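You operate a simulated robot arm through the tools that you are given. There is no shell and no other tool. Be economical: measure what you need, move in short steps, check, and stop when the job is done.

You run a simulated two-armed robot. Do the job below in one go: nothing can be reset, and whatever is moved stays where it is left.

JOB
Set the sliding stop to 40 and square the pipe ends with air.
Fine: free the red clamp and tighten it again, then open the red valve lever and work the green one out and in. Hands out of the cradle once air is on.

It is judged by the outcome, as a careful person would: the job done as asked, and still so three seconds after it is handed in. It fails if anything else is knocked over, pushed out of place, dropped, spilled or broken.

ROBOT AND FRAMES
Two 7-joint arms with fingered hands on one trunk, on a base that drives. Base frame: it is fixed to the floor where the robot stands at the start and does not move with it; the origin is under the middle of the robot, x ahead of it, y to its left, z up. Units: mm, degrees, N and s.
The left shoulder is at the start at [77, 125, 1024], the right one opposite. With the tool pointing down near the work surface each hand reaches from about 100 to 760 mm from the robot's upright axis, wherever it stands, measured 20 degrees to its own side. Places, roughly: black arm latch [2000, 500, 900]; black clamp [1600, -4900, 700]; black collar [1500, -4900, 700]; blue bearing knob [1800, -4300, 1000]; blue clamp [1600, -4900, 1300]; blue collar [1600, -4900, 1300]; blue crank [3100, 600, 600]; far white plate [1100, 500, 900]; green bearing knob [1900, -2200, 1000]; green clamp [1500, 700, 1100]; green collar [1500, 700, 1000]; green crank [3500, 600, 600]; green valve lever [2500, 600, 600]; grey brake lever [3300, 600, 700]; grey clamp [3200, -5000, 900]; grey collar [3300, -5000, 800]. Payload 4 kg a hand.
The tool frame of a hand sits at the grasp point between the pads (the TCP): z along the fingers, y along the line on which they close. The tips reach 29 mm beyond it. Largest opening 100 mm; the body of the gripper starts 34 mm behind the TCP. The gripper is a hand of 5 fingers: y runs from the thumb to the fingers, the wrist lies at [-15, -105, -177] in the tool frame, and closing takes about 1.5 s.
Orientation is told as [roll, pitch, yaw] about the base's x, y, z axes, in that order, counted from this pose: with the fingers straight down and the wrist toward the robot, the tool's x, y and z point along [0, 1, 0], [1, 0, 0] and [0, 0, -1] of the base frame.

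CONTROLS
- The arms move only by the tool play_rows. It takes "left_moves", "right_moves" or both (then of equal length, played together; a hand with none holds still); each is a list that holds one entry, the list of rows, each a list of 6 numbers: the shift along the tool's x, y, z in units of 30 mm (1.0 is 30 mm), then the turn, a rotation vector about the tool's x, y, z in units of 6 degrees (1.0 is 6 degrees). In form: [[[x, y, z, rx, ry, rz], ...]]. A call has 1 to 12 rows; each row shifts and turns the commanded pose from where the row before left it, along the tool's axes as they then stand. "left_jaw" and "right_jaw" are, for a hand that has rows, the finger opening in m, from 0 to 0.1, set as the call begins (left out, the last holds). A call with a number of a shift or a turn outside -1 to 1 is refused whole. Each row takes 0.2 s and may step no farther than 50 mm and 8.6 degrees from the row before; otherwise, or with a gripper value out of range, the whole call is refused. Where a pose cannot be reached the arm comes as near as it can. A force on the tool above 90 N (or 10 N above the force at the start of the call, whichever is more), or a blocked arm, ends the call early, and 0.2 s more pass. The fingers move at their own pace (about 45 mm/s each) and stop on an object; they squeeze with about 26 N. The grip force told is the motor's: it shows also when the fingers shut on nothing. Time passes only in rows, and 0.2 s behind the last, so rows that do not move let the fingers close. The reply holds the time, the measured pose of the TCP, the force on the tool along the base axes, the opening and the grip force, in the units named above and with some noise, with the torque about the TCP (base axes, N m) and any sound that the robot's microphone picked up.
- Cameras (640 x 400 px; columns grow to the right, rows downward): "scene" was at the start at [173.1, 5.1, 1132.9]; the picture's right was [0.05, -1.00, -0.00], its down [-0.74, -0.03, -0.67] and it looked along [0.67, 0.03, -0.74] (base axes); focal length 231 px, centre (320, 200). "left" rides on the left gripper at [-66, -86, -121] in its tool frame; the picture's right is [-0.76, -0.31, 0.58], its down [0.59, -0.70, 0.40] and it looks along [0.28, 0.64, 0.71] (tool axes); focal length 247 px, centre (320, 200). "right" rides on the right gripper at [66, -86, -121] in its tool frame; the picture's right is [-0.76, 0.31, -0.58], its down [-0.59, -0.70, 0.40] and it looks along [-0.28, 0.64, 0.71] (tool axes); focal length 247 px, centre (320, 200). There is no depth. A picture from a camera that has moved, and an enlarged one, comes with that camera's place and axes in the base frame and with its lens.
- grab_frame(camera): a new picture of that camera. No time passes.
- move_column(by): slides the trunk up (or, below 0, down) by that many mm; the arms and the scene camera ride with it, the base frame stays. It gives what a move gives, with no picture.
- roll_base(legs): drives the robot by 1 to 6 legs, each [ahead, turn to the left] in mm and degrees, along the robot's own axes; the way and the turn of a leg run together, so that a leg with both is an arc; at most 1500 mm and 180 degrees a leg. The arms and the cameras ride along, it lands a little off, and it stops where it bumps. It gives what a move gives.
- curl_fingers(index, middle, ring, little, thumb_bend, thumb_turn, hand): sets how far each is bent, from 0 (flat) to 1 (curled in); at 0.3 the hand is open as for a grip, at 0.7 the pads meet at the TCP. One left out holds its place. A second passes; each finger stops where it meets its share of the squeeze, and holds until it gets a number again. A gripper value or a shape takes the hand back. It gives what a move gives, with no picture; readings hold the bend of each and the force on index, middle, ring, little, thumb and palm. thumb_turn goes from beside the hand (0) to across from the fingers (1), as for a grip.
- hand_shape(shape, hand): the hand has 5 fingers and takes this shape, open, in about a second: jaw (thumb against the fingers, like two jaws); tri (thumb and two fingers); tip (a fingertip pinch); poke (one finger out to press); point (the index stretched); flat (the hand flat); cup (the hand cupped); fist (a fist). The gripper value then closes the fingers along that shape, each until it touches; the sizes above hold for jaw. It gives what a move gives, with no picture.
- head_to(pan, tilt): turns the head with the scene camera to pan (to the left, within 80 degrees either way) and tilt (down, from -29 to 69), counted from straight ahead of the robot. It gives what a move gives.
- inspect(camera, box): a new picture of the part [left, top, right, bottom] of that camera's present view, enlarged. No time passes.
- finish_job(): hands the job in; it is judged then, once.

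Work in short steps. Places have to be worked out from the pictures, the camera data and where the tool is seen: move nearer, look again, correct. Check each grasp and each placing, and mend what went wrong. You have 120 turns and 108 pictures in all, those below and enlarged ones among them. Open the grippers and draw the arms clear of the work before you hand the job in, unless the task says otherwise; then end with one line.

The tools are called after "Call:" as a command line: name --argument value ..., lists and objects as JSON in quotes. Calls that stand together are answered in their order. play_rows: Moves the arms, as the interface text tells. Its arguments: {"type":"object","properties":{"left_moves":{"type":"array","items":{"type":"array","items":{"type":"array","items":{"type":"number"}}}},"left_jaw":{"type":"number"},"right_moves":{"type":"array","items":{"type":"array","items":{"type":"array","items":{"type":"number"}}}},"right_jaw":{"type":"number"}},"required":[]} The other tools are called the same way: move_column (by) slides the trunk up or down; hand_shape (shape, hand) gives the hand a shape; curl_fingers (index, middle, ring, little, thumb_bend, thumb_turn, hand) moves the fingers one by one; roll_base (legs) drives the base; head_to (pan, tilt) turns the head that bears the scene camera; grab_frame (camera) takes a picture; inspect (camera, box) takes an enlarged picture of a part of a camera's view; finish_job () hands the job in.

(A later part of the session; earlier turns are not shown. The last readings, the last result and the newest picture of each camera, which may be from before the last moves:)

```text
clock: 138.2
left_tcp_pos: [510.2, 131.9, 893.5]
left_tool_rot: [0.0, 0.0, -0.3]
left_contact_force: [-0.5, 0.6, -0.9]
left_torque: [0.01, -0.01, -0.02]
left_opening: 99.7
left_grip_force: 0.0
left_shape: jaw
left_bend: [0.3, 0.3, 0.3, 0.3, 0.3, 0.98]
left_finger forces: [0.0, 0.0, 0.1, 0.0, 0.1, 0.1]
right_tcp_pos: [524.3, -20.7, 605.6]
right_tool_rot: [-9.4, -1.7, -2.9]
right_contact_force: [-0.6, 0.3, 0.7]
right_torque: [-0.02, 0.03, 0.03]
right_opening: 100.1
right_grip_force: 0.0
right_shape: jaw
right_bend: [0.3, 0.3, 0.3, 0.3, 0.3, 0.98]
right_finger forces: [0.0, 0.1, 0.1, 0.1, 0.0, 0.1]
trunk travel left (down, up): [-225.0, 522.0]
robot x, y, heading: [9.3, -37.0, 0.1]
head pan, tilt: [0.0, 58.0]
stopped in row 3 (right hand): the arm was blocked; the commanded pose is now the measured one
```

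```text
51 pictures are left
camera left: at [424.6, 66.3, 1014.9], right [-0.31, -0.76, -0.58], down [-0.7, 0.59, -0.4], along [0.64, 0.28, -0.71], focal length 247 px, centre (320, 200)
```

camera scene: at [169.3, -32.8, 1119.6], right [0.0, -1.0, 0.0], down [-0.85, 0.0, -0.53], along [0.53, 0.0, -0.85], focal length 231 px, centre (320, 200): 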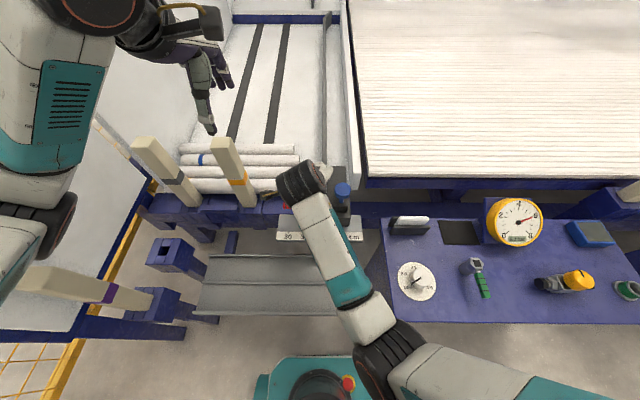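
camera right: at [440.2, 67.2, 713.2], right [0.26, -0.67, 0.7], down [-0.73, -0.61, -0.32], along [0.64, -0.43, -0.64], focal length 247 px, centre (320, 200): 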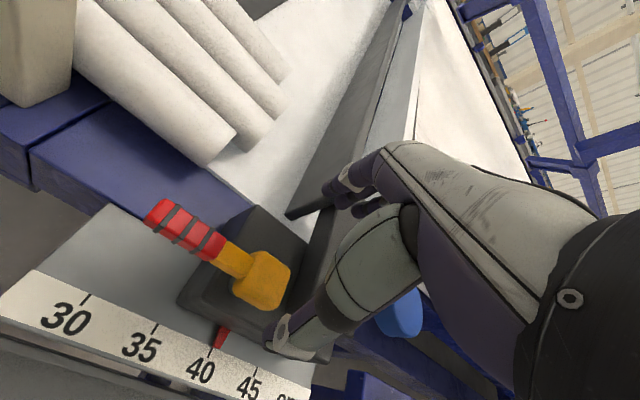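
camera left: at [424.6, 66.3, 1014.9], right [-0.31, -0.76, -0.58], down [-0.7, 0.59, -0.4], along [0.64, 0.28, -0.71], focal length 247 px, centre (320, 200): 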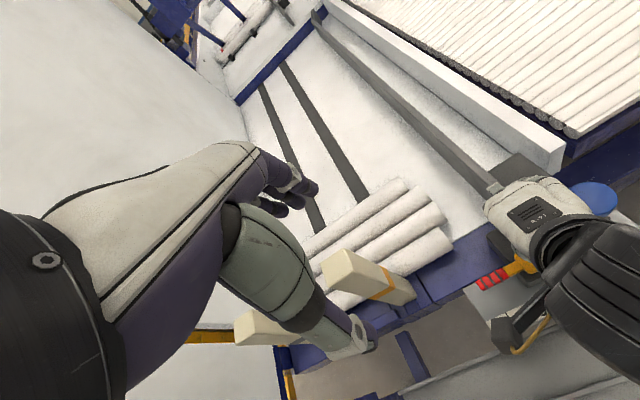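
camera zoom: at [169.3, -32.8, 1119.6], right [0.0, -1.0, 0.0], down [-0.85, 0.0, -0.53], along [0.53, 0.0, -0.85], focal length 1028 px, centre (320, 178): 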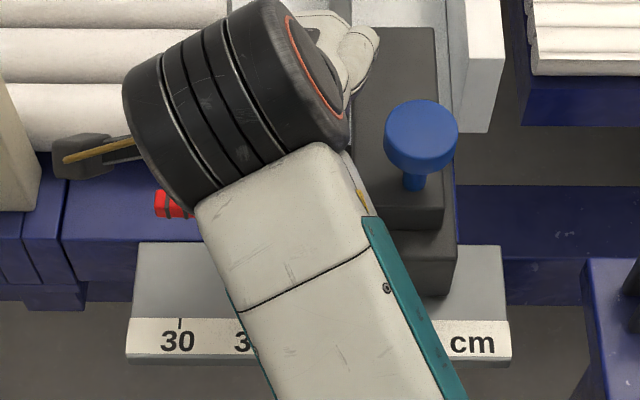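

The hand is already clear of the lever; pointer sits at 40. The arm seems folded near a joint limit, so I raise the trunk instead to bring the hand straight up.

Call:
move_column --by 150

Call:
play_rows --right_moves '[[[-1, 0, 0, 0, 0, 0], [-1, 0, 0, 0, 0, 0], [-1, 0, 0, 0, 0, 0], [-1, 0, 0, 0, 0, 0], [-1, 0, 0, 0, 0, 0], [-1, 0, 0, 0, 0, 0], [-1, 0, 0, 0, 0, 0], [-1, 0, 0, 0, 0, 0]]]'

Call:
grab_frame --camera "scene"

```text
clock: 139.8
left_tcp_pos: [509.5, 133.4, 1043.6]
left_tool_rot: [0.0, -0.1, -0.3]
left_contact_force: [-0.3, -0.7, 0.1]
left_torque: [0.03, 0.03, -0.01]
left_opening: 99.7
left_grip_force: 0.1
left_shape: jaw
left_bend: [0.3, 0.3, 0.3, 0.3, 0.3, 0.98]
left_finger forces: [0.0, 0.0, 0.0, 0.0, 0.1, 0.0]
right_tcp_pos: [544.9, -92.5, 751.5]
right_tool_rot: [-17.1, -4.4, -3.9]
right_contact_force: [-1.0, -0.4, 0.1]
right_torque: [-0.01, 0.03, 0.02]
right_opening: 99.8
right_grip_force: 0.1
right_shape: jaw
right_bend: [0.3, 0.3, 0.3, 0.3, 0.3, 0.98]
right_finger forces: [0.1, 0.1, 0.0, 0.0, 0.1, 0.0]
trunk travel left (down, up): [-374.0, 373.0]
robot x, y, heading: [3.4, -32.8, -0.3]
head pan, tilt: [0.0, 58.0]
stopped: the arm was blocked; the commanded pose is now the measured one
```

```text
clock: 141.6
left_tcp_pos: [509.9, 131.6, 1044.0]
left_tool_rot: [0.0, -0.1, -0.4]
left_contact_force: [0.7, -0.4, -0.3]
left_torque: [-0.03, -0.01, -0.01]
left_opening: 99.8
left_grip_force: 0.0
left_shape: jaw
left_bend: [0.3, 0.3, 0.3, 0.3, 0.3, 0.98]
left_finger forces: [0.0, 0.0, 0.0, 0.0, 0.0, 0.0]
right_tcp_pos: [525.0, -318.4, 818.6]
right_tool_rot: [-16.9, -4.4, -3.8]
right_contact_force: [0.6, -0.5, -0.2]
right_torque: [-0.05, 0.0, 0.0]
right_opening: 100.0
right_grip_force: 0.0
right_shape: jaw
right_bend: [0.3, 0.3, 0.3, 0.3, 0.3, 0.98]
right_finger forces: [0.1, 0.0, 0.0, 0.0, 0.0, 0.0]
trunk travel left (down, up): [-374.0, 373.0]
robot x, y, heading: [5.8, -31.2, -0.1]
head pan, tilt: [0.0, 58.0]
```

```text
50 pictures are left
camera scene: at [127.3, -33.1, 1272.1], right [0.0, -1.0, 0.0], down [-0.85, 0.0, -0.53], along [0.53, 0.0, -0.85], focal length 231 px, centre (320, 200)
```

scene: 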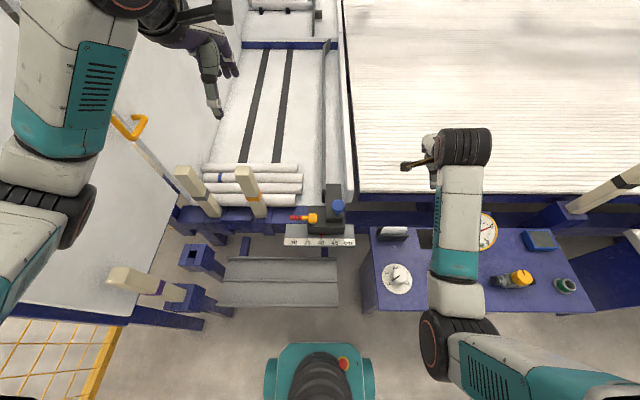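

Call:
inspect --camera "scene" --box '[270, 180, 370, 255]'

```text
5.33 times, centred on (320, 218) of scene
camera zoom: at [127.3, -33.1, 1272.1], right [0.0, -1.0, 0.0], down [-0.85, 0.0, -0.53], along [0.53, 0.0, -0.85], focal length 1234 px, centre (320, 107)
```

zoom: 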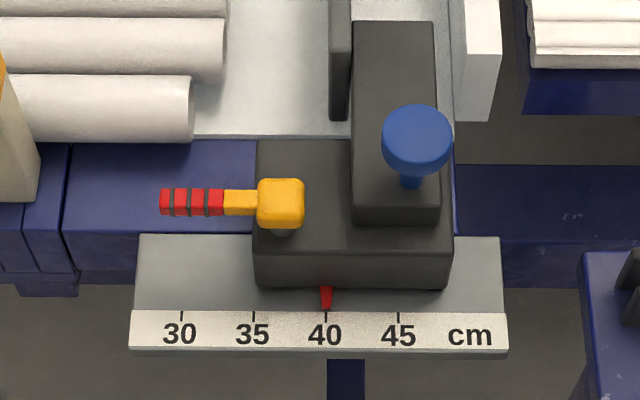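

The stop reads 40 and the clamp stands in its tight position as before. Now I drive around to the valve panel.

Call:
roll_base --legs '[[-1150, 0], [0, 90], [1500, 0], [280, 0], [0, -90]]'

```text
clock: 163.9
left_tcp_pos: [-622.3, 1906.6, 1043.7]
left_tool_rot: [0.0, -0.2, -0.8]
left_contact_force: [-0.7, -0.4, -0.3]
left_torque: [-0.01, 0.02, 0.03]
left_opening: 99.6
left_grip_force: 0.0
left_shape: jaw
left_bend: [0.3, 0.3, 0.3, 0.3, 0.3, 0.98]
left_finger forces: [0.1, 0.0, 0.1, 0.1, 0.0, 0.1]
right_tcp_pos: [-612.0, 1456.9, 817.7]
right_tool_rot: [-16.9, -4.4, -4.3]
right_contact_force: [0.2, 0.0, -0.4]
right_torque: [-0.01, -0.03, -0.01]
right_opening: 99.8
right_grip_force: 0.0
right_shape: jaw
right_bend: [0.3, 0.3, 0.3, 0.3, 0.3, 0.98]
right_finger forces: [0.0, 0.1, 0.1, 0.0, 0.0, 0.0]
trunk travel left (down, up): [-374.0, 373.0]
robot x, y, heading: [-1129.7, 1747.5, -0.2]
head pan, tilt: [0.0, 58.0]
```

Now along the fence to x≈2560 and turn to face the panel.

Call:
roll_base --legs '[[1500, 0], [1500, 0], [690, 0], [0, -90]]'

Call:
head_to --pan 0 --tilt 35

Call:
grab_frame --camera "scene"

```text
clock: 185.5
left_tcp_pos: [2720.3, 1281.6, 1043.1]
left_tool_rot: [0.0, -0.1, -87.9]
left_contact_force: [-0.5, -0.2, -0.2]
left_torque: [-0.03, 0.0, 0.0]
left_opening: 99.7
left_grip_force: 0.0
left_shape: jaw
left_bend: [0.3, 0.3, 0.3, 0.3, 0.3, 0.98]
left_finger forces: [0.1, 0.0, 0.1, 0.1, 0.1, 0.1]
right_tcp_pos: [2270.8, 1247.9, 818.0]
right_tool_rot: [-17.0, -4.5, -91.6]
right_contact_force: [0.2, -0.2, 1.0]
right_torque: [0.05, 0.05, 0.01]
right_opening: 99.9
right_grip_force: 0.0
right_shape: jaw
right_bend: [0.3, 0.3, 0.3, 0.3, 0.3, 0.98]
right_finger forces: [0.0, 0.1, 0.0, 0.0, 0.2, 0.0]
trunk travel left (down, up): [-374.0, 373.0]
robot x, y, heading: [2532.6, 1775.2, -87.7]
head pan, tilt: [0.0, 58.0]
```

```text
clock: 186.4
left_tcp_pos: [2721.7, 1280.7, 1043.7]
left_tool_rot: [0.0, -0.2, -87.8]
left_contact_force: [0.4, -0.2, -0.7]
left_torque: [0.0, 0.03, -0.01]
left_opening: 99.8
left_grip_force: 0.1
left_shape: jaw
left_bend: [0.3, 0.3, 0.3, 0.3, 0.3, 0.98]
left_finger forces: [0.0, 0.0, 0.0, 0.0, 0.0, 0.1]
right_tcp_pos: [2271.7, 1250.0, 818.8]
right_tool_rot: [-16.9, -4.2, -91.4]
right_contact_force: [-0.1, -0.2, 0.1]
right_torque: [-0.05, 0.02, -0.01]
right_opening: 99.7
right_grip_force: 0.1
right_shape: jaw
right_bend: [0.3, 0.3, 0.3, 0.3, 0.3, 0.98]
right_finger forces: [0.1, 0.1, 0.0, 0.0, 0.0, 0.0]
trunk travel left (down, up): [-374.0, 373.0]
robot x, y, heading: [2533.9, 1779.8, -87.9]
head pan, tilt: [0.0, 35.0]
```

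```text
48 pictures are left
camera scene: at [2539.2, 1639.5, 1304.0], right [-1.0, -0.04, 0.0], down [-0.02, 0.57, -0.82], along [0.03, -0.82, -0.57], focal length 231 px, centre (320, 200)
```

scene: 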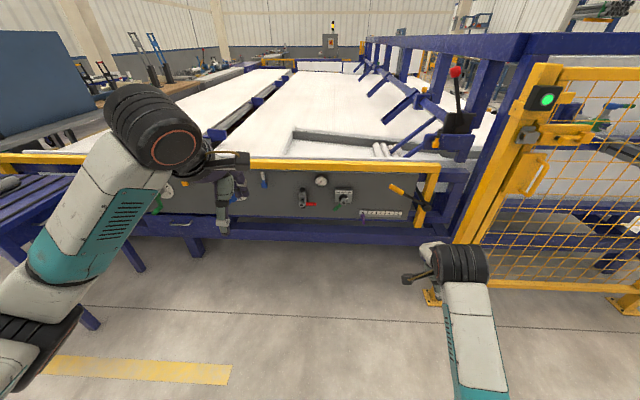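

I lower the trunk for the ~590 mm high levers and start turning both hands so the fingers point forward at the panel.

Call:
move_column --by -230

Call:
play_rows --right_moves '[[[0, 0, 0, 0, 0.95, 0], [0, 0, 0, 0, 0.95, 0], [0, 0, 0, 0, 0.95, 0], [0, 0, 0, -1, 0, 0], [0, 0, 0, -1, 0, 0], [0, 0, 0, -1, 0, 0], [0, 0, 0, -1, 0, 0], [0, 0, 0, -1, 0, 0], [0, 0, 0, -1, 0, 0], [0, 0, 0, -1, 0, 0], [0, 0, 0, -1, 0, 0], [0, 0, 0, -1, 0, 0]]]' --left_moves '[[[0, 0, 0, -1, 0, 0], [0, 0, 0, -1, 0, 0], [0, 0, 0, -1, 0, 0], [0, 0, 0, -1, 0, 0], [0, 0, 0, -1, 0, 0], [0, 0, 0, -1, 0, 0], [0, 0, 0, -1, 0, 0], [0, 0, 0, -1, 0, 0], [0, 0, 0, -1, 0, 0], [0, 0, 0, -1, 0, 0], [0, 0, 0, -1, 0, 0], [0, 0, 0, -1, 0, 0]]]'

Call:
grab_frame --camera "scene"

```text
clock: 188.8
left_tcp_pos: [2719.6, 1281.7, 812.8]
left_tool_rot: [0.1, -0.1, -87.9]
left_contact_force: [-1.2, 0.1, -0.1]
left_torque: [-0.01, 0.0, 0.02]
left_opening: 99.6
left_grip_force: 0.1
left_shape: jaw
left_bend: [0.3, 0.3, 0.3, 0.3, 0.3, 0.98]
left_finger forces: [0.1, 0.1, 0.1, 0.1, 0.0, 0.0]
right_tcp_pos: [2269.7, 1248.7, 588.8]
right_tool_rot: [-16.9, -4.4, -91.6]
right_contact_force: [-0.3, -0.2, 0.0]
right_torque: [0.02, 0.01, -0.04]
right_opening: 99.7
right_grip_force: 0.1
right_shape: jaw
right_bend: [0.3, 0.3, 0.3, 0.3, 0.3, 0.98]
right_finger forces: [0.0, 0.0, 0.0, 0.0, 0.0, 0.0]
trunk travel left (down, up): [-144.0, 603.0]
robot x, y, heading: [2531.3, 1775.4, -88.0]
head pan, tilt: [0.0, 35.0]
```

```text
clock: 191.4
left_tcp_pos: [2719.4, 1233.6, 811.6]
left_tool_rot: [0.2, -72.2, -88.1]
left_contact_force: [0.1, -0.9, 0.2]
left_torque: [0.0, -0.06, -0.01]
left_opening: 99.9
left_grip_force: 0.1
left_shape: jaw
left_bend: [0.3, 0.3, 0.3, 0.3, 0.3, 0.98]
left_finger forces: [0.0, 0.1, 0.0, 0.1, 0.0, 0.0]
left hand out of reach, approached as far as the arm can: row 3, 4, 5, 6
right_tcp_pos: [2270.5, 1249.7, 588.2]
right_tool_rot: [0.3, -58.4, -91.7]
right_contact_force: [0.1, 0.2, -0.8]
right_torque: [-0.03, 0.0, 0.01]
right_opening: 99.9
right_grip_force: 0.1
right_shape: jaw
right_bend: [0.3, 0.3, 0.3, 0.3, 0.3, 0.98]
right_finger forces: [0.0, 0.1, 0.0, 0.0, 0.0, 0.0]
trunk travel left (down, up): [-144.0, 603.0]
robot x, y, heading: [2534.5, 1782.0, -87.7]
head pan, tilt: [0.0, 35.0]
```

```text
47 pictures are left
camera scene: at [2542.1, 1565.7, 1066.4], right [-1.0, -0.04, 0.0], down [-0.02, 0.57, -0.82], along [0.03, -0.82, -0.57], focal length 231 px, centre (320, 200)
```

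scene: 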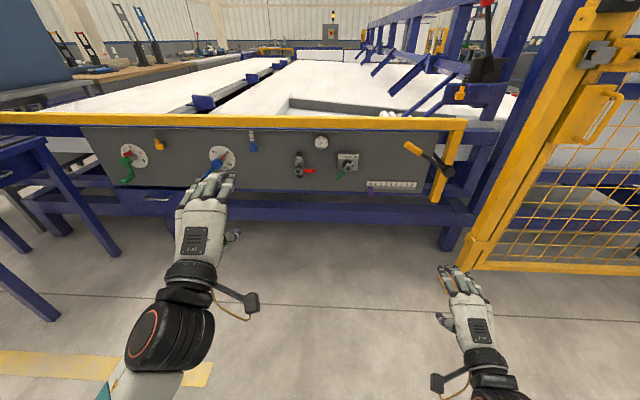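

Both hands now face the panel. I shape both for poking, finish the right hand's turn, and look.

Call:
hand_shape --hand "left" --shape "poke"

Call:
hand_shape --hand "right" --shape "poke"

Call:
play_rows --right_moves '[[[0, 0, 0, -1, 0, 0], [0, 0, 0, -1, 0, 0], [0, 0, 0, -1, 0, 0], [0, 0, 0, 0, 0, 0], [0, 0, 0, 0, 0, 0], [0, 0, 0, 0, 0, 0]]]' --left_moves '[[[0, -1, -0.3, -0.3, 0, 0], [0, -1, -0.3, 0, 0, 0], [0, -1, -0.3, 0, 0, 0], [0, -1, -0.3, 0, 0, 0], [0, -1, -0.3, 0, 0, 0], [0, -1, -0.3, 0, 0, 0]]]'

Call:
grab_frame --camera "left"

Call:
grab_frame --camera "right"

```text
clock: 192.3
left_tcp_pos: [2719.4, 1233.2, 811.6]
left_tool_rot: [0.0, -72.1, -88.0]
left_contact_force: [0.5, 1.4, 0.0]
left_torque: [0.0, 0.01, -0.01]
left_opening: 0.0
left_grip_force: 0.1
left_shape: poke
left_bend: [0.7, 0.7, 0.99, 0.99, 1.0, 1.0]
left_finger forces: [0.1, 0.0, 0.1, 0.0, 0.1, 0.0]
right_tcp_pos: [2270.5, 1250.1, 586.7]
right_tool_rot: [0.3, -58.3, -91.6]
right_contact_force: [-0.9, -0.7, -0.3]
right_torque: [0.02, -0.01, -0.01]
right_opening: 99.8
right_grip_force: 0.0
right_shape: jaw
right_bend: [0.3, 0.3, 0.3, 0.3, 0.3, 0.98]
right_finger forces: [0.0, 0.0, 0.0, 0.1, 0.0, 0.0]
trunk travel left (down, up): [-144.0, 603.0]
robot x, y, heading: [2534.8, 1776.1, -87.8]
head pan, tilt: [0.0, 35.0]
```

```text
clock: 193.2
left_tcp_pos: [2720.8, 1233.0, 812.5]
left_tool_rot: [0.1, -72.1, -88.0]
left_contact_force: [-0.2, -0.4, 0.3]
left_torque: [-0.02, -0.01, 0.0]
left_opening: 0.0
left_grip_force: 0.2
left_shape: poke
left_bend: [0.7, 0.7, 0.99, 0.99, 1.0, 1.0]
left_finger forces: [0.0, 0.1, 0.0, 0.0, 0.1, 0.0]
right_tcp_pos: [2269.9, 1250.2, 587.5]
right_tool_rot: [0.3, -58.3, -91.7]
right_contact_force: [0.0, 0.5, -0.7]
right_torque: [-0.01, -0.03, 0.0]
right_opening: 0.1
right_grip_force: 0.0
right_shape: poke
right_bend: [0.7, 0.7, 0.99, 0.99, 1.0, 1.0]
right_finger forces: [0.1, 0.0, 0.0, 0.0, 0.1, 0.0]
trunk travel left (down, up): [-144.0, 603.0]
robot x, y, heading: [2531.7, 1777.3, -87.6]
head pan, tilt: [0.0, 35.0]
```

```text
clock: 194.6
left_tcp_pos: [2719.7, 1336.3, 657.8]
left_tool_rot: [7.6, -74.2, -96.3]
left_contact_force: [0.5, 0.7, 0.2]
left_torque: [0.01, 0.01, -0.01]
left_opening: 0.0
left_grip_force: 0.2
left_shape: poke
left_bend: [0.7, 0.7, 0.99, 0.99, 1.0, 1.0]
left_finger forces: [0.0, 0.1, 0.0, 0.1, 0.1, 0.1]
right_tcp_pos: [2271.4, 1250.7, 587.2]
right_tool_rot: [0.7, -76.4, -92.2]
right_contact_force: [-0.1, -0.1, 0.6]
right_torque: [0.0, -0.01, 0.02]
right_opening: 0.0
right_grip_force: 0.0
right_shape: poke
right_bend: [0.7, 0.7, 0.99, 0.99, 1.0, 1.0]
right_finger forces: [0.0, 0.0, 0.0, 0.0, 0.0, 0.0]
trunk travel left (down, up): [-144.0, 603.0]
robot x, y, heading: [2535.7, 1780.5, -87.9]
head pan, tilt: [0.0, 35.0]
```

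```text
46 pictures are left
camera left: at [2653.3, 1473.7, 605.4], right [-0.73, -0.49, -0.48], down [0.62, -0.18, -0.76], along [0.28, -0.86, 0.43], focal length 247 px, centre (320, 200)
```

left: 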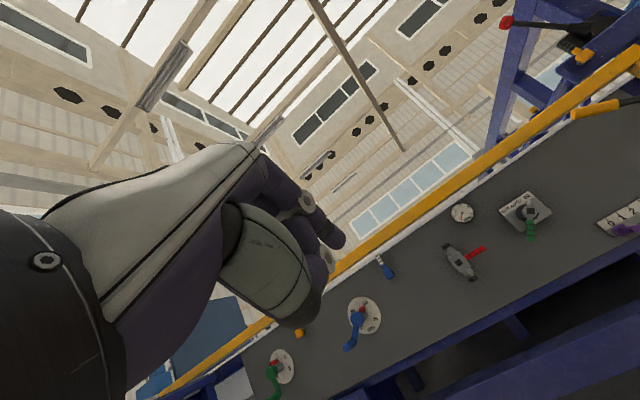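

```text
45 pictures are left
camera right: at [2341.3, 1385.0, 534.6], right [-0.75, 0.51, 0.43], down [-0.59, -0.21, -0.78], along [-0.31, -0.84, 0.45], focal length 247 px, centre (320, 200)
```

right: 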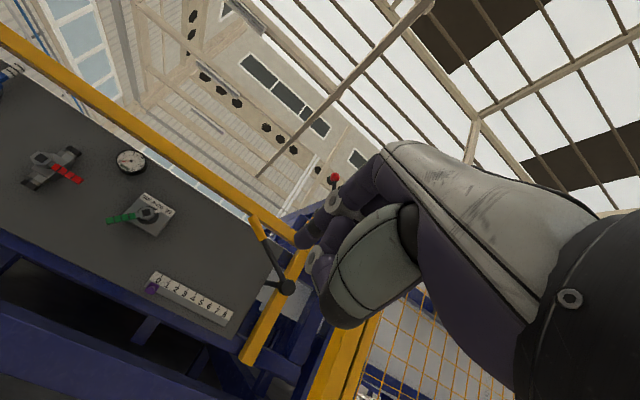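

Triangulated: red hub ≈ [2673, 659, 584] with its grip toward x≈2594; green hub ≈ [2453, 640, 596] with grip down to ≈[2502, 645, 547]. I pull the right hand back and drive 500 mm closer.

Call:
play_rows --right_moves '[[[0, 0, -1, 0, 0, 0], [0, 0, -1, 0, 0, 0], [0, 0, -1, 0, 0, 0], [0, 0, -1, 0, 0, 0]]]' --left_moves '[[[0, -0.5, 0, 0, 0, -0.4], [0, -0.5, 0, 0, 0, 0], [0, -0.5, 0, 0, 0, 0], [0, 0, 0, 0, 0, 0]]]'

Call:
roll_base --legs '[[500, 0]]'

Call:
head_to --pan 0 --tilt 45

Call:
grab_frame --camera "scene"

Call:
grab_frame --camera "left"

```text
clock: 195.6
left_tcp_pos: [2719.8, 1350.4, 611.4]
left_tool_rot: [-2.5, -73.7, -85.8]
left_contact_force: [0.8, 0.0, -0.4]
left_torque: [-0.02, 0.0, 0.01]
left_opening: 0.0
left_grip_force: 0.1
left_shape: poke
left_bend: [0.7, 0.7, 0.99, 0.99, 1.0, 1.0]
left_finger forces: [0.0, 0.0, 0.1, 0.1, 0.0, 0.1]
right_tcp_pos: [2274.1, 1364.6, 615.9]
right_tool_rot: [0.6, -76.1, -92.0]
right_contact_force: [-0.2, 0.6, -0.4]
right_torque: [0.03, -0.01, -0.04]
right_opening: 0.2
right_grip_force: 0.1
right_shape: poke
right_bend: [0.7, 0.7, 0.99, 0.99, 1.0, 1.0]
right_finger forces: [0.0, 0.0, 0.0, 0.0, 0.1, 0.0]
trunk travel left (down, up): [-144.0, 603.0]
robot x, y, heading: [2532.4, 1781.7, -87.9]
head pan, tilt: [0.0, 35.0]
```

```text
clock: 198.6
left_tcp_pos: [2741.8, 849.0, 610.3]
left_tool_rot: [-3.0, -73.6, -85.0]
left_contact_force: [0.3, -0.3, -0.2]
left_torque: [-0.01, -0.02, -0.04]
left_opening: 0.0
left_grip_force: 0.0
left_shape: poke
left_bend: [0.7, 0.7, 0.99, 0.99, 1.0, 1.0]
left_finger forces: [0.1, 0.0, 0.1, 0.1, 0.1, 0.1]
right_tcp_pos: [2298.1, 860.9, 617.2]
right_tool_rot: [0.7, -76.4, -91.8]
right_contact_force: [1.6, -0.1, 0.3]
right_torque: [0.01, -0.02, 0.0]
right_opening: 0.0
right_grip_force: 0.0
right_shape: poke
right_bend: [0.7, 0.7, 0.99, 0.99, 1.0, 1.0]
right_finger forces: [0.0, 0.0, 0.0, 0.1, 0.0, 0.1]
trunk travel left (down, up): [-144.0, 603.0]
robot x, y, heading: [2552.7, 1276.3, -87.5]
head pan, tilt: [0.0, 35.0]
```

```text
clock: 199.3
left_tcp_pos: [2740.7, 849.4, 610.5]
left_tool_rot: [-2.7, -73.4, -85.5]
left_contact_force: [0.3, 0.3, 0.2]
left_torque: [0.0, -0.02, 0.02]
left_opening: 0.0
left_grip_force: 0.1
left_shape: poke
left_bend: [0.7, 0.7, 0.99, 0.99, 1.0, 1.0]
left_finger forces: [0.0, 0.0, 0.0, 0.1, 0.0, 0.0]
right_tcp_pos: [2298.0, 861.1, 617.3]
right_tool_rot: [0.7, -76.2, -91.8]
right_contact_force: [-0.1, 0.1, 0.2]
right_torque: [-0.01, 0.0, -0.06]
right_opening: 0.2
right_grip_force: 0.0
right_shape: poke
right_bend: [0.7, 0.7, 0.99, 0.99, 1.0, 1.0]
right_finger forces: [0.1, 0.0, 0.1, 0.0, 0.0, 0.1]
trunk travel left (down, up): [-144.0, 603.0]
robot x, y, heading: [2557.9, 1277.5, -87.3]
head pan, tilt: [0.0, 45.0]
```

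```text
44 pictures are left
camera scene: at [2564.1, 1069.4, 1051.7], right [-1.0, -0.04, 0.0], down [-0.03, 0.71, -0.71], along [0.03, -0.71, -0.71], focal length 231 px, centre (320, 200)
```

scene: 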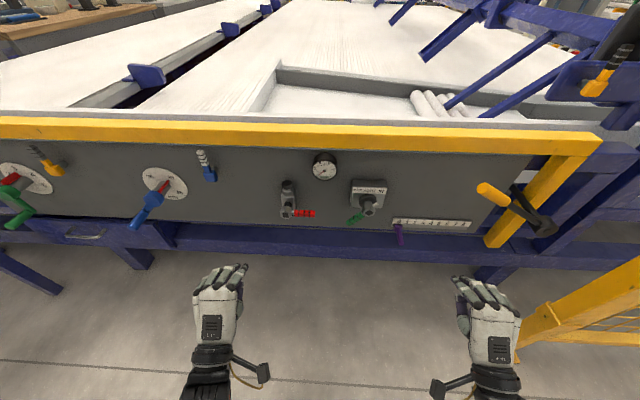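

```text
43 pictures are left
camera left: at [2670.3, 986.7, 563.2], right [-0.75, -0.49, -0.45], down [0.58, -0.16, -0.8], along [0.32, -0.85, 0.41], focal length 247 px, centre (320, 200)
```

left: 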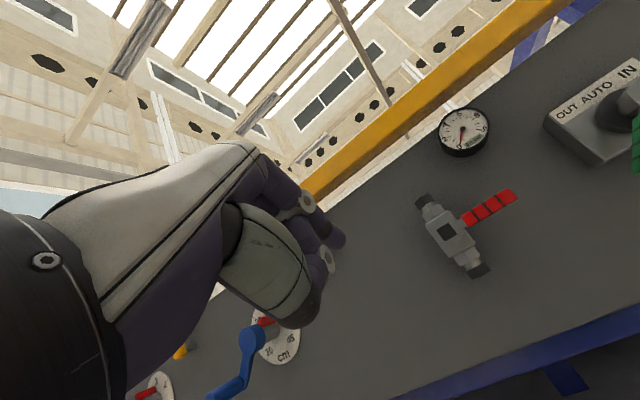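

I bring the left hand's fingertips above the red grip, still short of the panel.

Call:
play_rows --left_moves '[[[-0.95, 0.26, 0.47, 0, 0, 0], [-0.95, 0.26, 0.47, 0, 0, 0], [-0.95, 0.26, 0.47, 0, 0, 0], [-0.95, 0.26, 0.47, 0, 0, 0], [-0.95, 0.26, 0.47, 0, 0, 0]]]'

Call:
inspect --camera "scene" --box '[220, 140, 420, 265]'

Call:
grab_frame --camera "left"

```text
clock: 200.3
left_tcp_pos: [2652.9, 804.2, 601.0]
left_tool_rot: [22.4, -70.9, -113.5]
left_contact_force: [0.5, -0.3, 0.5]
left_torque: [0.01, -0.01, 0.0]
left_opening: 0.0
left_grip_force: 0.0
left_shape: poke
left_bend: [0.7, 0.7, 0.99, 0.99, 1.0, 1.0]
left_finger forces: [0.0, 0.0, 0.1, 0.0, 0.1, 0.0]
right_tcp_pos: [2297.1, 860.6, 616.4]
right_tool_rot: [0.5, -76.2, -91.7]
right_contact_force: [-0.1, 0.2, 0.1]
right_torque: [-0.01, -0.02, 0.02]
right_opening: 0.0
right_grip_force: 0.1
right_shape: poke
right_bend: [0.7, 0.7, 0.99, 0.99, 1.0, 1.0]
right_finger forces: [0.1, 0.0, 0.0, 0.0, 0.0, 0.1]
trunk travel left (down, up): [-144.0, 603.0]
robot x, y, heading: [2551.3, 1274.8, -87.5]
head pan, tilt: [0.0, 45.0]
stopped in row 4 (left hand): the arm was blocked; the commanded pose is now the measured one
```

```text
3.20 times, centred on (320, 202) of scene
camera zoom: at [2564.1, 1069.5, 1051.7], right [-1.0, -0.04, 0.0], down [-0.03, 0.71, -0.71], along [0.03, -0.71, -0.71], focal length 740 px, centre (320, 192)
```

zoom: 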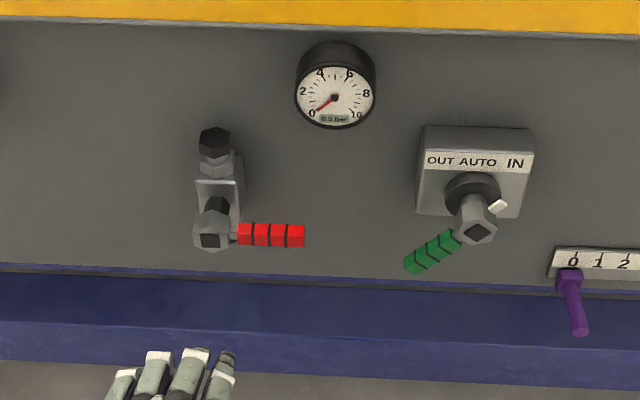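

```text
41 pictures are left
camera left: at [2599.4, 946.8, 548.9], right [-0.71, -0.43, -0.56], down [0.68, -0.19, -0.71], along [0.2, -0.88, 0.42], focal length 247 px, centre (320, 200)
```

left: 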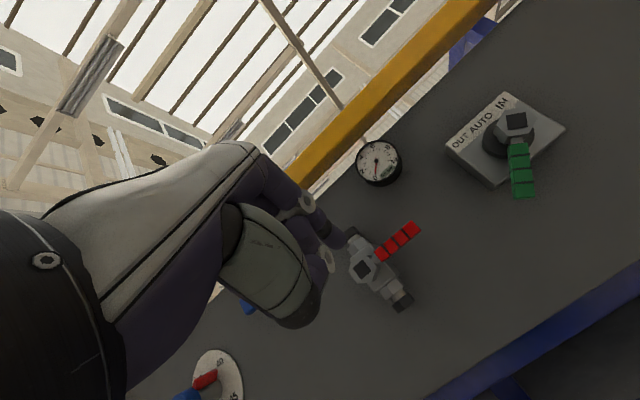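

The left arm is at its inward limit. I turn the base 18° right so the red lever lies to the left arm's own side.

Call:
roll_base --legs '[[0, -18]]'

Call:
play_rows --left_moves '[[[0.6, 0, 0, 0, 0, -0.9], [0.6, 0, 0, 0, 0, -0.9], [0.6, 0, 0, 0, 0, -0.9], [0.6, 0, 0, 0, 0, -0.9]]]'

```text
clock: 201.7
left_tcp_pos: [2500.6, 797.0, 600.5]
left_tool_rot: [22.2, -70.7, -131.7]
left_contact_force: [-0.4, -0.1, 0.1]
left_torque: [0.05, -0.01, 0.0]
left_opening: 0.0
left_grip_force: 0.0
left_shape: poke
left_bend: [0.7, 0.7, 0.99, 0.99, 1.0, 1.0]
left_finger forces: [0.0, 0.0, 0.1, 0.0, 0.0, 0.1]
right_tcp_pos: [2180.5, 962.7, 616.3]
right_tool_rot: [0.6, -76.3, -110.0]
right_contact_force: [-0.1, -0.2, 0.0]
right_torque: [-0.01, -0.06, 0.0]
right_opening: 0.2
right_grip_force: 0.1
right_shape: poke
right_bend: [0.7, 0.7, 0.99, 0.99, 1.0, 1.0]
right_finger forces: [0.0, 0.0, 0.1, 0.0, 0.1, 0.0]
trunk travel left (down, up): [-144.0, 603.0]
robot x, y, heading: [2551.8, 1280.9, -105.9]
head pan, tilt: [0.0, 45.0]
```

```text
clock: 202.7
left_tcp_pos: [2570.5, 775.9, 598.6]
left_tool_rot: [-35.2, -67.8, -71.1]
left_contact_force: [0.0, -0.9, 0.9]
left_torque: [-0.01, 0.02, -0.04]
left_opening: 0.0
left_grip_force: 0.0
left_shape: poke
left_bend: [0.7, 0.7, 0.99, 0.99, 1.0, 1.0]
left_finger forces: [0.0, 0.0, 0.1, 0.0, 0.0, 0.1]
right_tcp_pos: [2181.2, 961.9, 617.4]
right_tool_rot: [0.7, -76.3, -110.1]
right_contact_force: [0.3, 0.7, 0.4]
right_torque: [0.01, -0.01, 0.01]
right_opening: 0.0
right_grip_force: 0.0
right_shape: poke
right_bend: [0.7, 0.7, 0.99, 0.99, 1.0, 1.0]
right_finger forces: [0.0, 0.0, 0.0, 0.0, 0.0, 0.0]
trunk travel left (down, up): [-144.0, 603.0]
robot x, y, heading: [2555.7, 1271.4, -105.7]
head pan, tilt: [0.0, 45.0]
```

The tool now points along the robot's heading. I level it and lift it to the staging point above the red grip.

Call:
play_rows --left_moves '[[[0, 0, 0, 0, 0, 1], [0, 0, 0, 0, 0, 1], [0.85, 0.67, -0.22, 0, 0, 0], [0.85, 0.67, -0.22, 0, 0, 0]]]'

Call:
grab_frame --camera "left"

Call:
grab_frame --camera "scene"

```text
clock: 203.7
left_tcp_pos: [2619.2, 760.0, 640.8]
left_tool_rot: [-6.6, -72.1, -101.4]
left_contact_force: [0.1, -0.3, 0.7]
left_torque: [0.04, 0.01, 0.01]
left_opening: 0.0
left_grip_force: 0.0
left_shape: poke
left_bend: [0.7, 0.7, 0.99, 0.99, 1.0, 1.0]
left_finger forces: [0.0, 0.0, 0.0, 0.1, 0.0, 0.0]
right_tcp_pos: [2181.2, 962.9, 617.5]
right_tool_rot: [0.7, -76.3, -110.0]
right_contact_force: [0.1, 0.3, 0.6]
right_torque: [0.05, 0.02, 0.0]
right_opening: 0.0
right_grip_force: 0.0
right_shape: poke
right_bend: [0.7, 0.7, 0.99, 0.99, 1.0, 1.0]
right_finger forces: [0.0, 0.0, 0.0, 0.0, 0.1, 0.1]
trunk travel left (down, up): [-144.0, 603.0]
robot x, y, heading: [2558.3, 1269.1, -105.7]
head pan, tilt: [0.0, 45.0]
```

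```text
40 pictures are left
camera left: at [2598.6, 913.0, 598.7], right [-0.87, -0.2, -0.44], down [0.48, -0.33, -0.81], along [0.02, -0.92, 0.38], focal length 247 px, centre (320, 200)
```

left: 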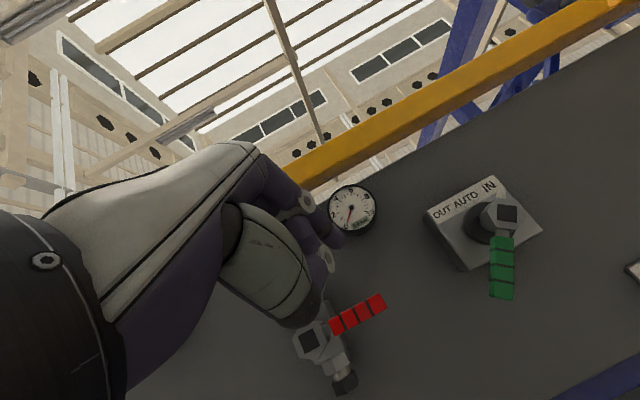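

```text
39 pictures are left
camera scene: at [2498.4, 1076.9, 1051.7], right [-0.96, 0.27, 0.0], down [0.19, 0.68, -0.71], along [-0.19, -0.68, -0.71], focal length 231 px, centre (320, 200)
```

scene: 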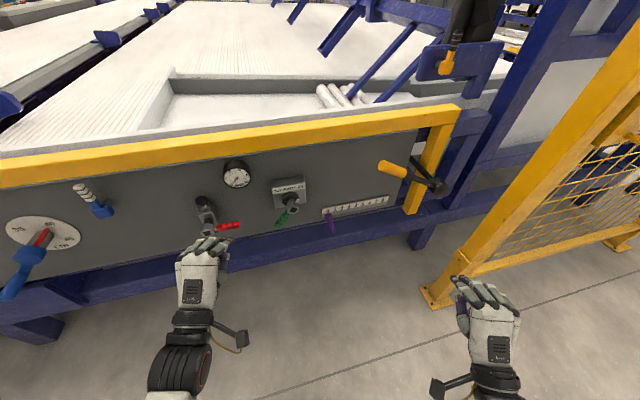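

The lever geometry is confirmed. I advance the fingertips over the red grip.

Call:
play_rows --left_moves '[[[0.28, 0.19, 0.88, 0, 0, 0], [0.28, 0.19, 0.88, 0, 0, 0], [0.28, 0.19, 0.88, 0, 0, 0]]]'

Call:
inspect --camera "scene" --box '[140, 140, 320, 260]'

Call:
grab_frame --camera "left"

```text
clock: 204.5
left_tcp_pos: [2618.3, 673.2, 631.0]
left_tool_rot: [-6.5, -72.1, -101.4]
left_contact_force: [0.0, 0.0, -1.0]
left_torque: [0.01, -0.02, 0.0]
left_opening: 0.0
left_grip_force: 0.1
left_shape: poke
left_bend: [0.7, 0.7, 0.99, 0.99, 1.0, 1.0]
left_finger forces: [0.1, 0.1, 0.0, 0.1, 0.0, 0.0]
right_tcp_pos: [2180.3, 962.0, 615.6]
right_tool_rot: [0.6, -76.3, -109.9]
right_contact_force: [-0.6, 0.0, -0.1]
right_torque: [0.0, 0.02, -0.01]
right_opening: 0.0
right_grip_force: 0.0
right_shape: poke
right_bend: [0.7, 0.7, 0.99, 0.99, 1.0, 1.0]
right_finger forces: [0.0, 0.0, 0.0, 0.0, 0.0, 0.0]
trunk travel left (down, up): [-144.0, 603.0]
robot x, y, heading: [2550.1, 1276.8, -105.6]
head pan, tilt: [0.0, 45.0]
```

```text
3.33 times, centred on (230, 200) of scene
camera zoom: at [2498.6, 1076.9, 1051.7], right [-0.96, 0.27, 0.0], down [0.19, 0.68, -0.71], along [-0.19, -0.68, -0.71], focal length 771 px, centre (620, 200)
```

zoom: 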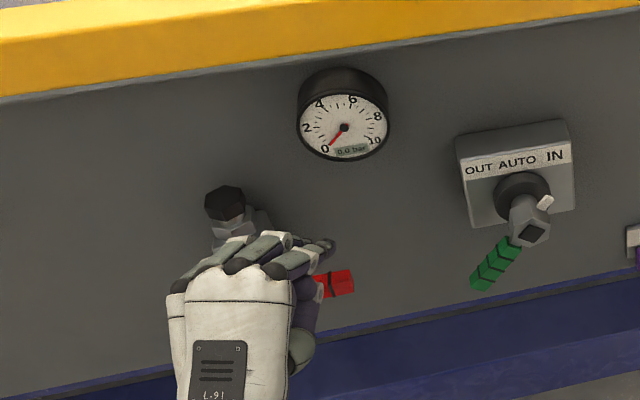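

```text
37 pictures are left
camera left: at [2597.5, 827.1, 589.5], right [-0.87, -0.2, -0.44], down [0.48, -0.33, -0.81], along [0.02, -0.92, 0.38], focal length 247 px, centre (320, 200)
```

left: 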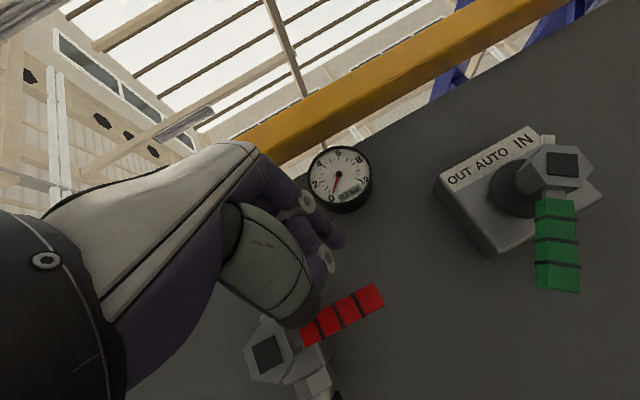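

Fingertips are just above the grip. I press down 40 mm and watch force and gauge.

Call:
play_rows --left_moves '[[[0.01, -0.4, 0.13, 0, 0, 0], [0.01, -0.4, 0.13, 0, 0, 0], [0.01, -0.4, 0.13, 0, 0, 0], [0, 0, 0, 0, 0, 0]]]'

Call:
inspect --camera "scene" --box '[140, 140, 320, 260]'

```text
clock: 205.5
left_tcp_pos: [2617.4, 674.6, 601.7]
left_tool_rot: [-6.7, -73.1, -101.3]
left_contact_force: [0.7, 3.9, 27.1]
left_torque: [-0.58, 0.01, 0.08]
left_opening: 0.0
left_grip_force: 0.1
left_shape: poke
left_bend: [0.7, 0.7, 0.99, 0.99, 1.0, 1.0]
left_finger forces: [3.7, 23.7, 0.0, 0.0, 0.1, 0.0]
right_tcp_pos: [2182.2, 962.6, 618.9]
right_tool_rot: [0.9, -76.5, -110.2]
right_contact_force: [-0.2, -0.4, 0.7]
right_torque: [-0.02, 0.04, 0.0]
right_opening: 0.2
right_grip_force: 0.1
right_shape: poke
right_bend: [0.7, 0.7, 0.99, 0.99, 1.0, 1.0]
right_finger forces: [0.0, 0.0, 0.1, 0.0, 0.0, 0.0]
trunk travel left (down, up): [-144.0, 603.0]
robot x, y, heading: [2558.1, 1275.7, -105.8]
head pan, tilt: [0.0, 45.0]
```

```text
3.33 times, centred on (230, 200) of scene
camera zoom: at [2498.5, 1079.3, 1052.6], right [-0.96, 0.27, 0.0], down [0.19, 0.68, -0.71], along [-0.19, -0.68, -0.71], focal length 771 px, centre (620, 200)
```

zoom: 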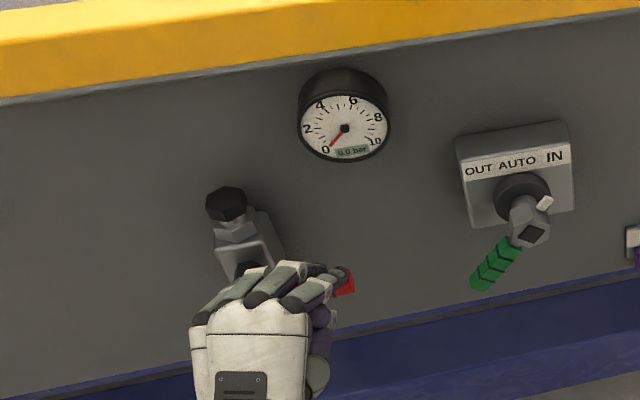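

The lever does not yield downward (27 N, no motion), so that's its closed stop; it must go up. I back out, switch to the jaw shape and level the hand.

Call:
play_rows --left_moves '[[[0, 0.5, -0.1, 0, 0, 0], [-0.29, -0.1, -0.92, 0, 0, 0], [-0.29, -0.1, -0.92, 0, 0, 0], [-0.29, -0.1, -0.92, 0, 0, 0]]]'

Call:
hand_shape --hand "left" --shape "jaw"

Call:
play_rows --left_moves '[[[0, 0, 0, -1, 0, 0], [0, 0, 0, -1, 0, 0], [0, 0, 0, 0, 0, 0], [0, 0, 0, 0, 0, 0], [0, 0, 0, 0, 0, 0]]]' --left_jaw 0.1

Call:
grab_frame --camera "left"

```text
clock: 206.5
left_tcp_pos: [2617.2, 757.4, 627.7]
left_tool_rot: [-6.5, -72.0, -101.5]
left_contact_force: [0.0, -0.2, 0.5]
left_torque: [-0.01, 0.01, 0.04]
left_opening: 0.2
left_grip_force: 0.1
left_shape: poke
left_bend: [0.7, 0.7, 0.99, 0.99, 1.0, 1.0]
left_finger forces: [0.1, 0.0, 0.1, 0.0, 0.0, 0.0]
right_tcp_pos: [2179.7, 961.0, 617.5]
right_tool_rot: [0.6, -76.3, -109.9]
right_contact_force: [-0.2, -0.5, 0.4]
right_torque: [0.01, 0.01, -0.02]
right_opening: 0.0
right_grip_force: 0.0
right_shape: poke
right_bend: [0.7, 0.7, 0.99, 0.99, 1.0, 1.0]
right_finger forces: [0.0, 0.0, 0.1, 0.0, 0.0, 0.0]
trunk travel left (down, up): [-144.0, 603.0]
robot x, y, heading: [2552.8, 1273.4, -105.9]
head pan, tilt: [0.0, 45.0]
```

```text
clock: 207.4
left_tcp_pos: [2617.5, 757.1, 627.3]
left_tool_rot: [-6.6, -72.0, -101.5]
left_contact_force: [0.2, -0.1, -0.4]
left_torque: [-0.02, -0.01, -0.03]
left_opening: 99.7
left_grip_force: 0.0
left_shape: jaw
left_bend: [0.3, 0.3, 0.3, 0.3, 0.3, 0.98]
left_finger forces: [0.0, 0.0, 0.0, 0.0, 0.0, 0.0]
right_tcp_pos: [2181.2, 963.1, 616.6]
right_tool_rot: [0.5, -76.3, -110.0]
right_contact_force: [0.3, 0.6, 0.1]
right_torque: [0.01, 0.0, -0.04]
right_opening: 0.0
right_grip_force: 0.0
right_shape: poke
right_bend: [0.7, 0.7, 0.99, 0.99, 1.0, 1.0]
right_finger forces: [0.1, 0.0, 0.0, 0.0, 0.0, 0.0]
trunk travel left (down, up): [-144.0, 603.0]
robot x, y, heading: [2557.0, 1277.6, -106.0]
head pan, tilt: [0.0, 45.0]
```

```text
clock: 208.6
left_tcp_pos: [2617.5, 758.6, 627.0]
left_tool_rot: [-19.2, -84.1, -88.4]
left_contact_force: [0.5, 0.4, 0.6]
left_torque: [0.0, -0.03, -0.05]
left_opening: 99.9
left_grip_force: 0.0
left_shape: jaw
left_bend: [0.3, 0.3, 0.3, 0.3, 0.3, 0.98]
left_finger forces: [0.0, 0.0, 0.0, 0.0, 0.0, 0.0]
right_tcp_pos: [2179.9, 962.7, 617.4]
right_tool_rot: [0.6, -76.4, -110.0]
right_contact_force: [0.0, -0.1, 0.1]
right_torque: [0.0, -0.05, -0.01]
right_opening: 0.1
right_grip_force: 0.2
right_shape: poke
right_bend: [0.7, 0.7, 0.99, 0.99, 1.0, 1.0]
right_finger forces: [0.0, 0.1, 0.0, 0.0, 0.0, 0.0]
trunk travel left (down, up): [-144.0, 603.0]
robot x, y, heading: [2551.6, 1275.1, -105.8]
head pan, tilt: [0.0, 45.0]
```

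```text
35 pictures are left
camera left: at [2592.2, 900.7, 556.3], right [-0.9, -0.28, -0.34], down [0.44, -0.48, -0.76], along [0.05, -0.83, 0.56], focal length 247 px, centre (320, 200)
```

left: 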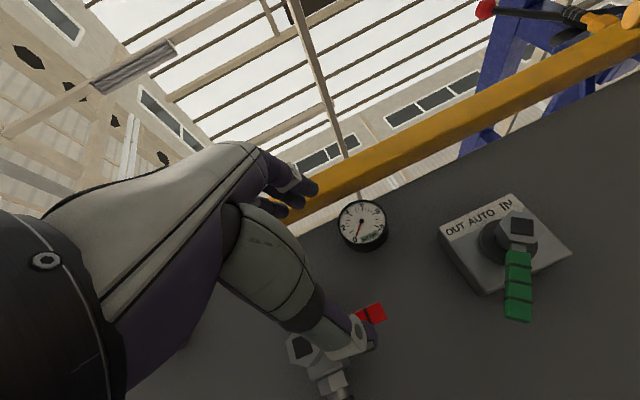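

I advance with the lever between thumb (below) and fingers (above).

Call:
play_rows --left_moves '[[[0.157, -0.18, 0.1, 0, 0, 0], [0.157, -0.06, 0.99, 0, 0, 0], [0.157, 0, 0.99, 0, 0, 0], [0.157, 0, 0.99, 0, 0, 0]]]'

Call:
grab_frame --camera "left"

Call:
inspect --camera "scene" --box '[140, 140, 320, 260]'

```text
clock: 209.6
left_tcp_pos: [2609.5, 665.7, 608.6]
left_tool_rot: [-19.4, -83.9, -88.5]
left_contact_force: [0.4, 0.0, 1.3]
left_torque: [0.03, 0.03, 0.02]
left_opening: 99.7
left_grip_force: 0.0
left_shape: jaw
left_bend: [0.3, 0.3, 0.3, 0.3, 0.3, 0.98]
left_finger forces: [0.1, 0.0, 0.1, 0.0, 0.0, 0.0]
right_tcp_pos: [2181.4, 962.3, 616.9]
right_tool_rot: [0.7, -76.3, -110.0]
right_contact_force: [-0.1, 0.2, -0.7]
right_torque: [0.02, -0.01, 0.01]
right_opening: 0.0
right_grip_force: 0.1
right_shape: poke
right_bend: [0.7, 0.7, 0.99, 0.99, 1.0, 1.0]
right_finger forces: [0.1, 0.0, 0.0, 0.0, 0.0, 0.1]
trunk travel left (down, up): [-144.0, 603.0]
robot x, y, heading: [2554.1, 1274.2, -105.7]
head pan, tilt: [0.0, 45.0]
```

```text
34 pictures are left
camera left: at [2582.9, 808.7, 537.5], right [-0.9, -0.28, -0.34], down [0.44, -0.48, -0.76], along [0.05, -0.83, 0.56], focal length 247 px, centre (320, 200)
```

left: 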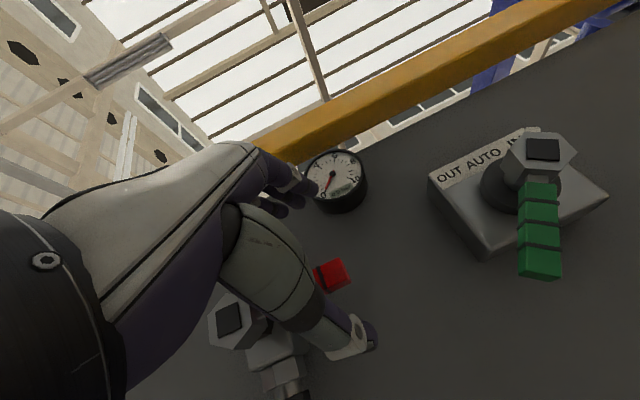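

```text
3.33 times, centred on (230, 200) of scene
camera zoom: at [2498.6, 1076.9, 1051.7], right [-0.96, 0.27, 0.0], down [0.19, 0.68, -0.71], along [-0.19, -0.68, -0.71], focal length 771 px, centre (620, 200)
```

zoom: 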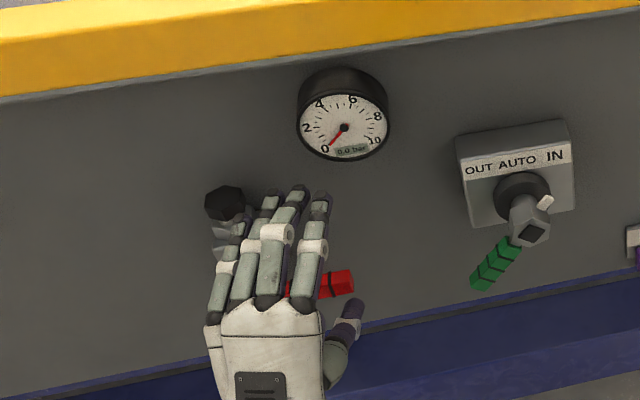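

The thumb is right under the lever's tip but the fingers would meet the valve cap as the hand swings. I back out, curl the four fingers leaving only the thumb out, and re-advance 12 mm further left.

Call:
play_rows --left_moves '[[[0, 0, -1, 0, 0, 0], [0, 0, -1, 0, 0, 0], [0, 0, -1, 0, 0, 0]]]'

Call:
curl_fingers --hand "left" --index 1 --middle 1 --ring 1 --little 1 --thumb_bend 0.3 --thumb_turn 1

Call:
play_rows --left_moves '[[[0.45, 0, 0, 0, 0, 0], [0, 0, 1, 0, 0, 0], [0, 0, 1, 0, 0, 0], [0, 0, 1, 0, 0, 0]]]'

Call:
inspect --camera "scene" --box '[140, 140, 320, 260]'

Call:
grab_frame --camera "left"

```text
clock: 210.4
left_tcp_pos: [2636.9, 751.8, 619.7]
left_tool_rot: [-19.2, -84.1, -88.5]
left_contact_force: [-0.3, -0.5, -0.4]
left_torque: [-0.01, -0.02, -0.01]
left_opening: 99.8
left_grip_force: 0.1
left_shape: jaw
left_bend: [0.3, 0.3, 0.3, 0.3, 0.3, 0.98]
left_finger forces: [0.0, 0.0, 0.0, 0.1, 0.1, 0.0]
right_tcp_pos: [2181.4, 962.5, 618.0]
right_tool_rot: [0.7, -76.3, -110.0]
right_contact_force: [0.2, 0.9, 0.2]
right_torque: [0.01, 0.0, 0.0]
right_opening: 0.0
right_grip_force: 0.0
right_shape: poke
right_bend: [0.7, 0.7, 0.99, 0.99, 1.0, 1.0]
right_finger forces: [0.0, 0.1, 0.0, 0.0, 0.0, 0.1]
trunk travel left (down, up): [-144.0, 603.0]
robot x, y, heading: [2553.1, 1273.5, -105.9]
head pan, tilt: [0.0, 45.0]
```

```text
clock: 211.4
left_tcp_pos: [2637.8, 750.4, 619.1]
left_tool_rot: [-19.1, -83.9, -88.6]
left_contact_force: [0.4, -0.6, -0.3]
left_torque: [0.0, 0.03, 0.02]
left_opening: 48.7
left_grip_force: 0.0
left_shape: fingers
left_bend: [1.0, 1.0, 1.0, 1.0, 0.3, 0.97]
left_finger forces: [0.0, 0.0, 0.0, 0.0, 0.0, 0.0]
right_tcp_pos: [2180.2, 962.5, 616.8]
right_tool_rot: [0.6, -76.3, -110.0]
right_contact_force: [0.2, 1.0, -0.9]
right_torque: [0.01, -0.04, 0.02]
right_opening: 0.1
right_grip_force: 0.0
right_shape: poke
right_bend: [0.7, 0.7, 0.99, 0.99, 1.0, 1.0]
right_finger forces: [0.0, 0.1, 0.0, 0.1, 0.0, 0.1]
trunk travel left (down, up): [-144.0, 603.0]
robot x, y, heading: [2554.8, 1272.6, -105.7]
head pan, tilt: [0.0, 45.0]
```

```text
clock: 212.4
left_tcp_pos: [2620.4, 660.8, 609.4]
left_tool_rot: [-18.9, -83.9, -88.8]
left_contact_force: [-0.1, 0.9, 0.3]
left_torque: [0.01, 0.01, -0.02]
left_opening: 48.7
left_grip_force: 0.0
left_shape: fingers
left_bend: [1.0, 1.0, 1.0, 1.0, 0.3, 0.98]
left_finger forces: [0.0, 0.0, 0.0, 0.1, 0.1, 0.1]
right_tcp_pos: [2181.4, 962.5, 617.2]
right_tool_rot: [0.6, -76.5, -110.0]
right_contact_force: [-0.3, -0.4, -1.1]
right_torque: [0.03, 0.02, 0.01]
right_opening: 0.2
right_grip_force: 0.0
right_shape: poke
right_bend: [0.7, 0.7, 0.99, 0.99, 1.0, 1.0]
right_finger forces: [0.0, 0.0, 0.0, 0.1, 0.1, 0.1]
trunk travel left (down, up): [-144.0, 603.0]
robot x, y, heading: [2553.8, 1271.7, -105.6]
head pan, tilt: [0.0, 45.0]
```

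```text
3.33 times, centred on (230, 200) of scene
camera zoom: at [2498.7, 1076.9, 1051.7], right [-0.96, 0.27, 0.0], down [0.19, 0.68, -0.71], along [-0.19, -0.68, -0.71], focal length 771 px, centre (620, 200)
```

zoom: 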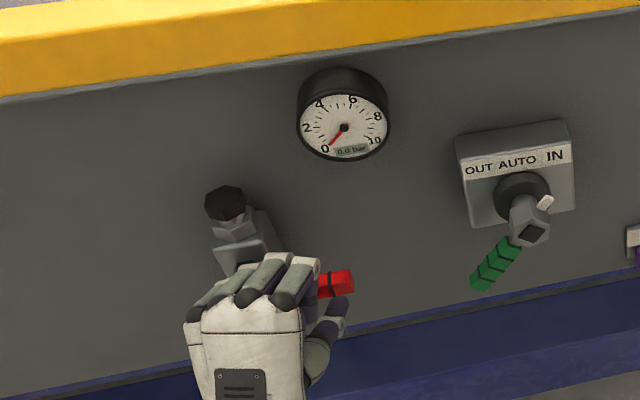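

```text
31 pictures are left
camera left: at [2595.3, 803.7, 538.8], right [-0.9, -0.28, -0.34], down [0.44, -0.48, -0.76], along [0.05, -0.83, 0.56], focal length 247 px, centre (320, 200)
```

left: 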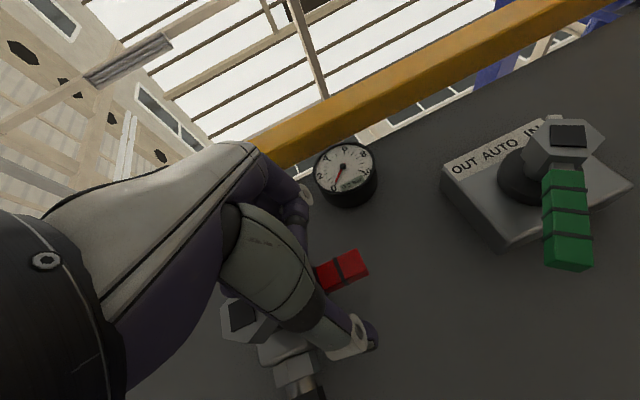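

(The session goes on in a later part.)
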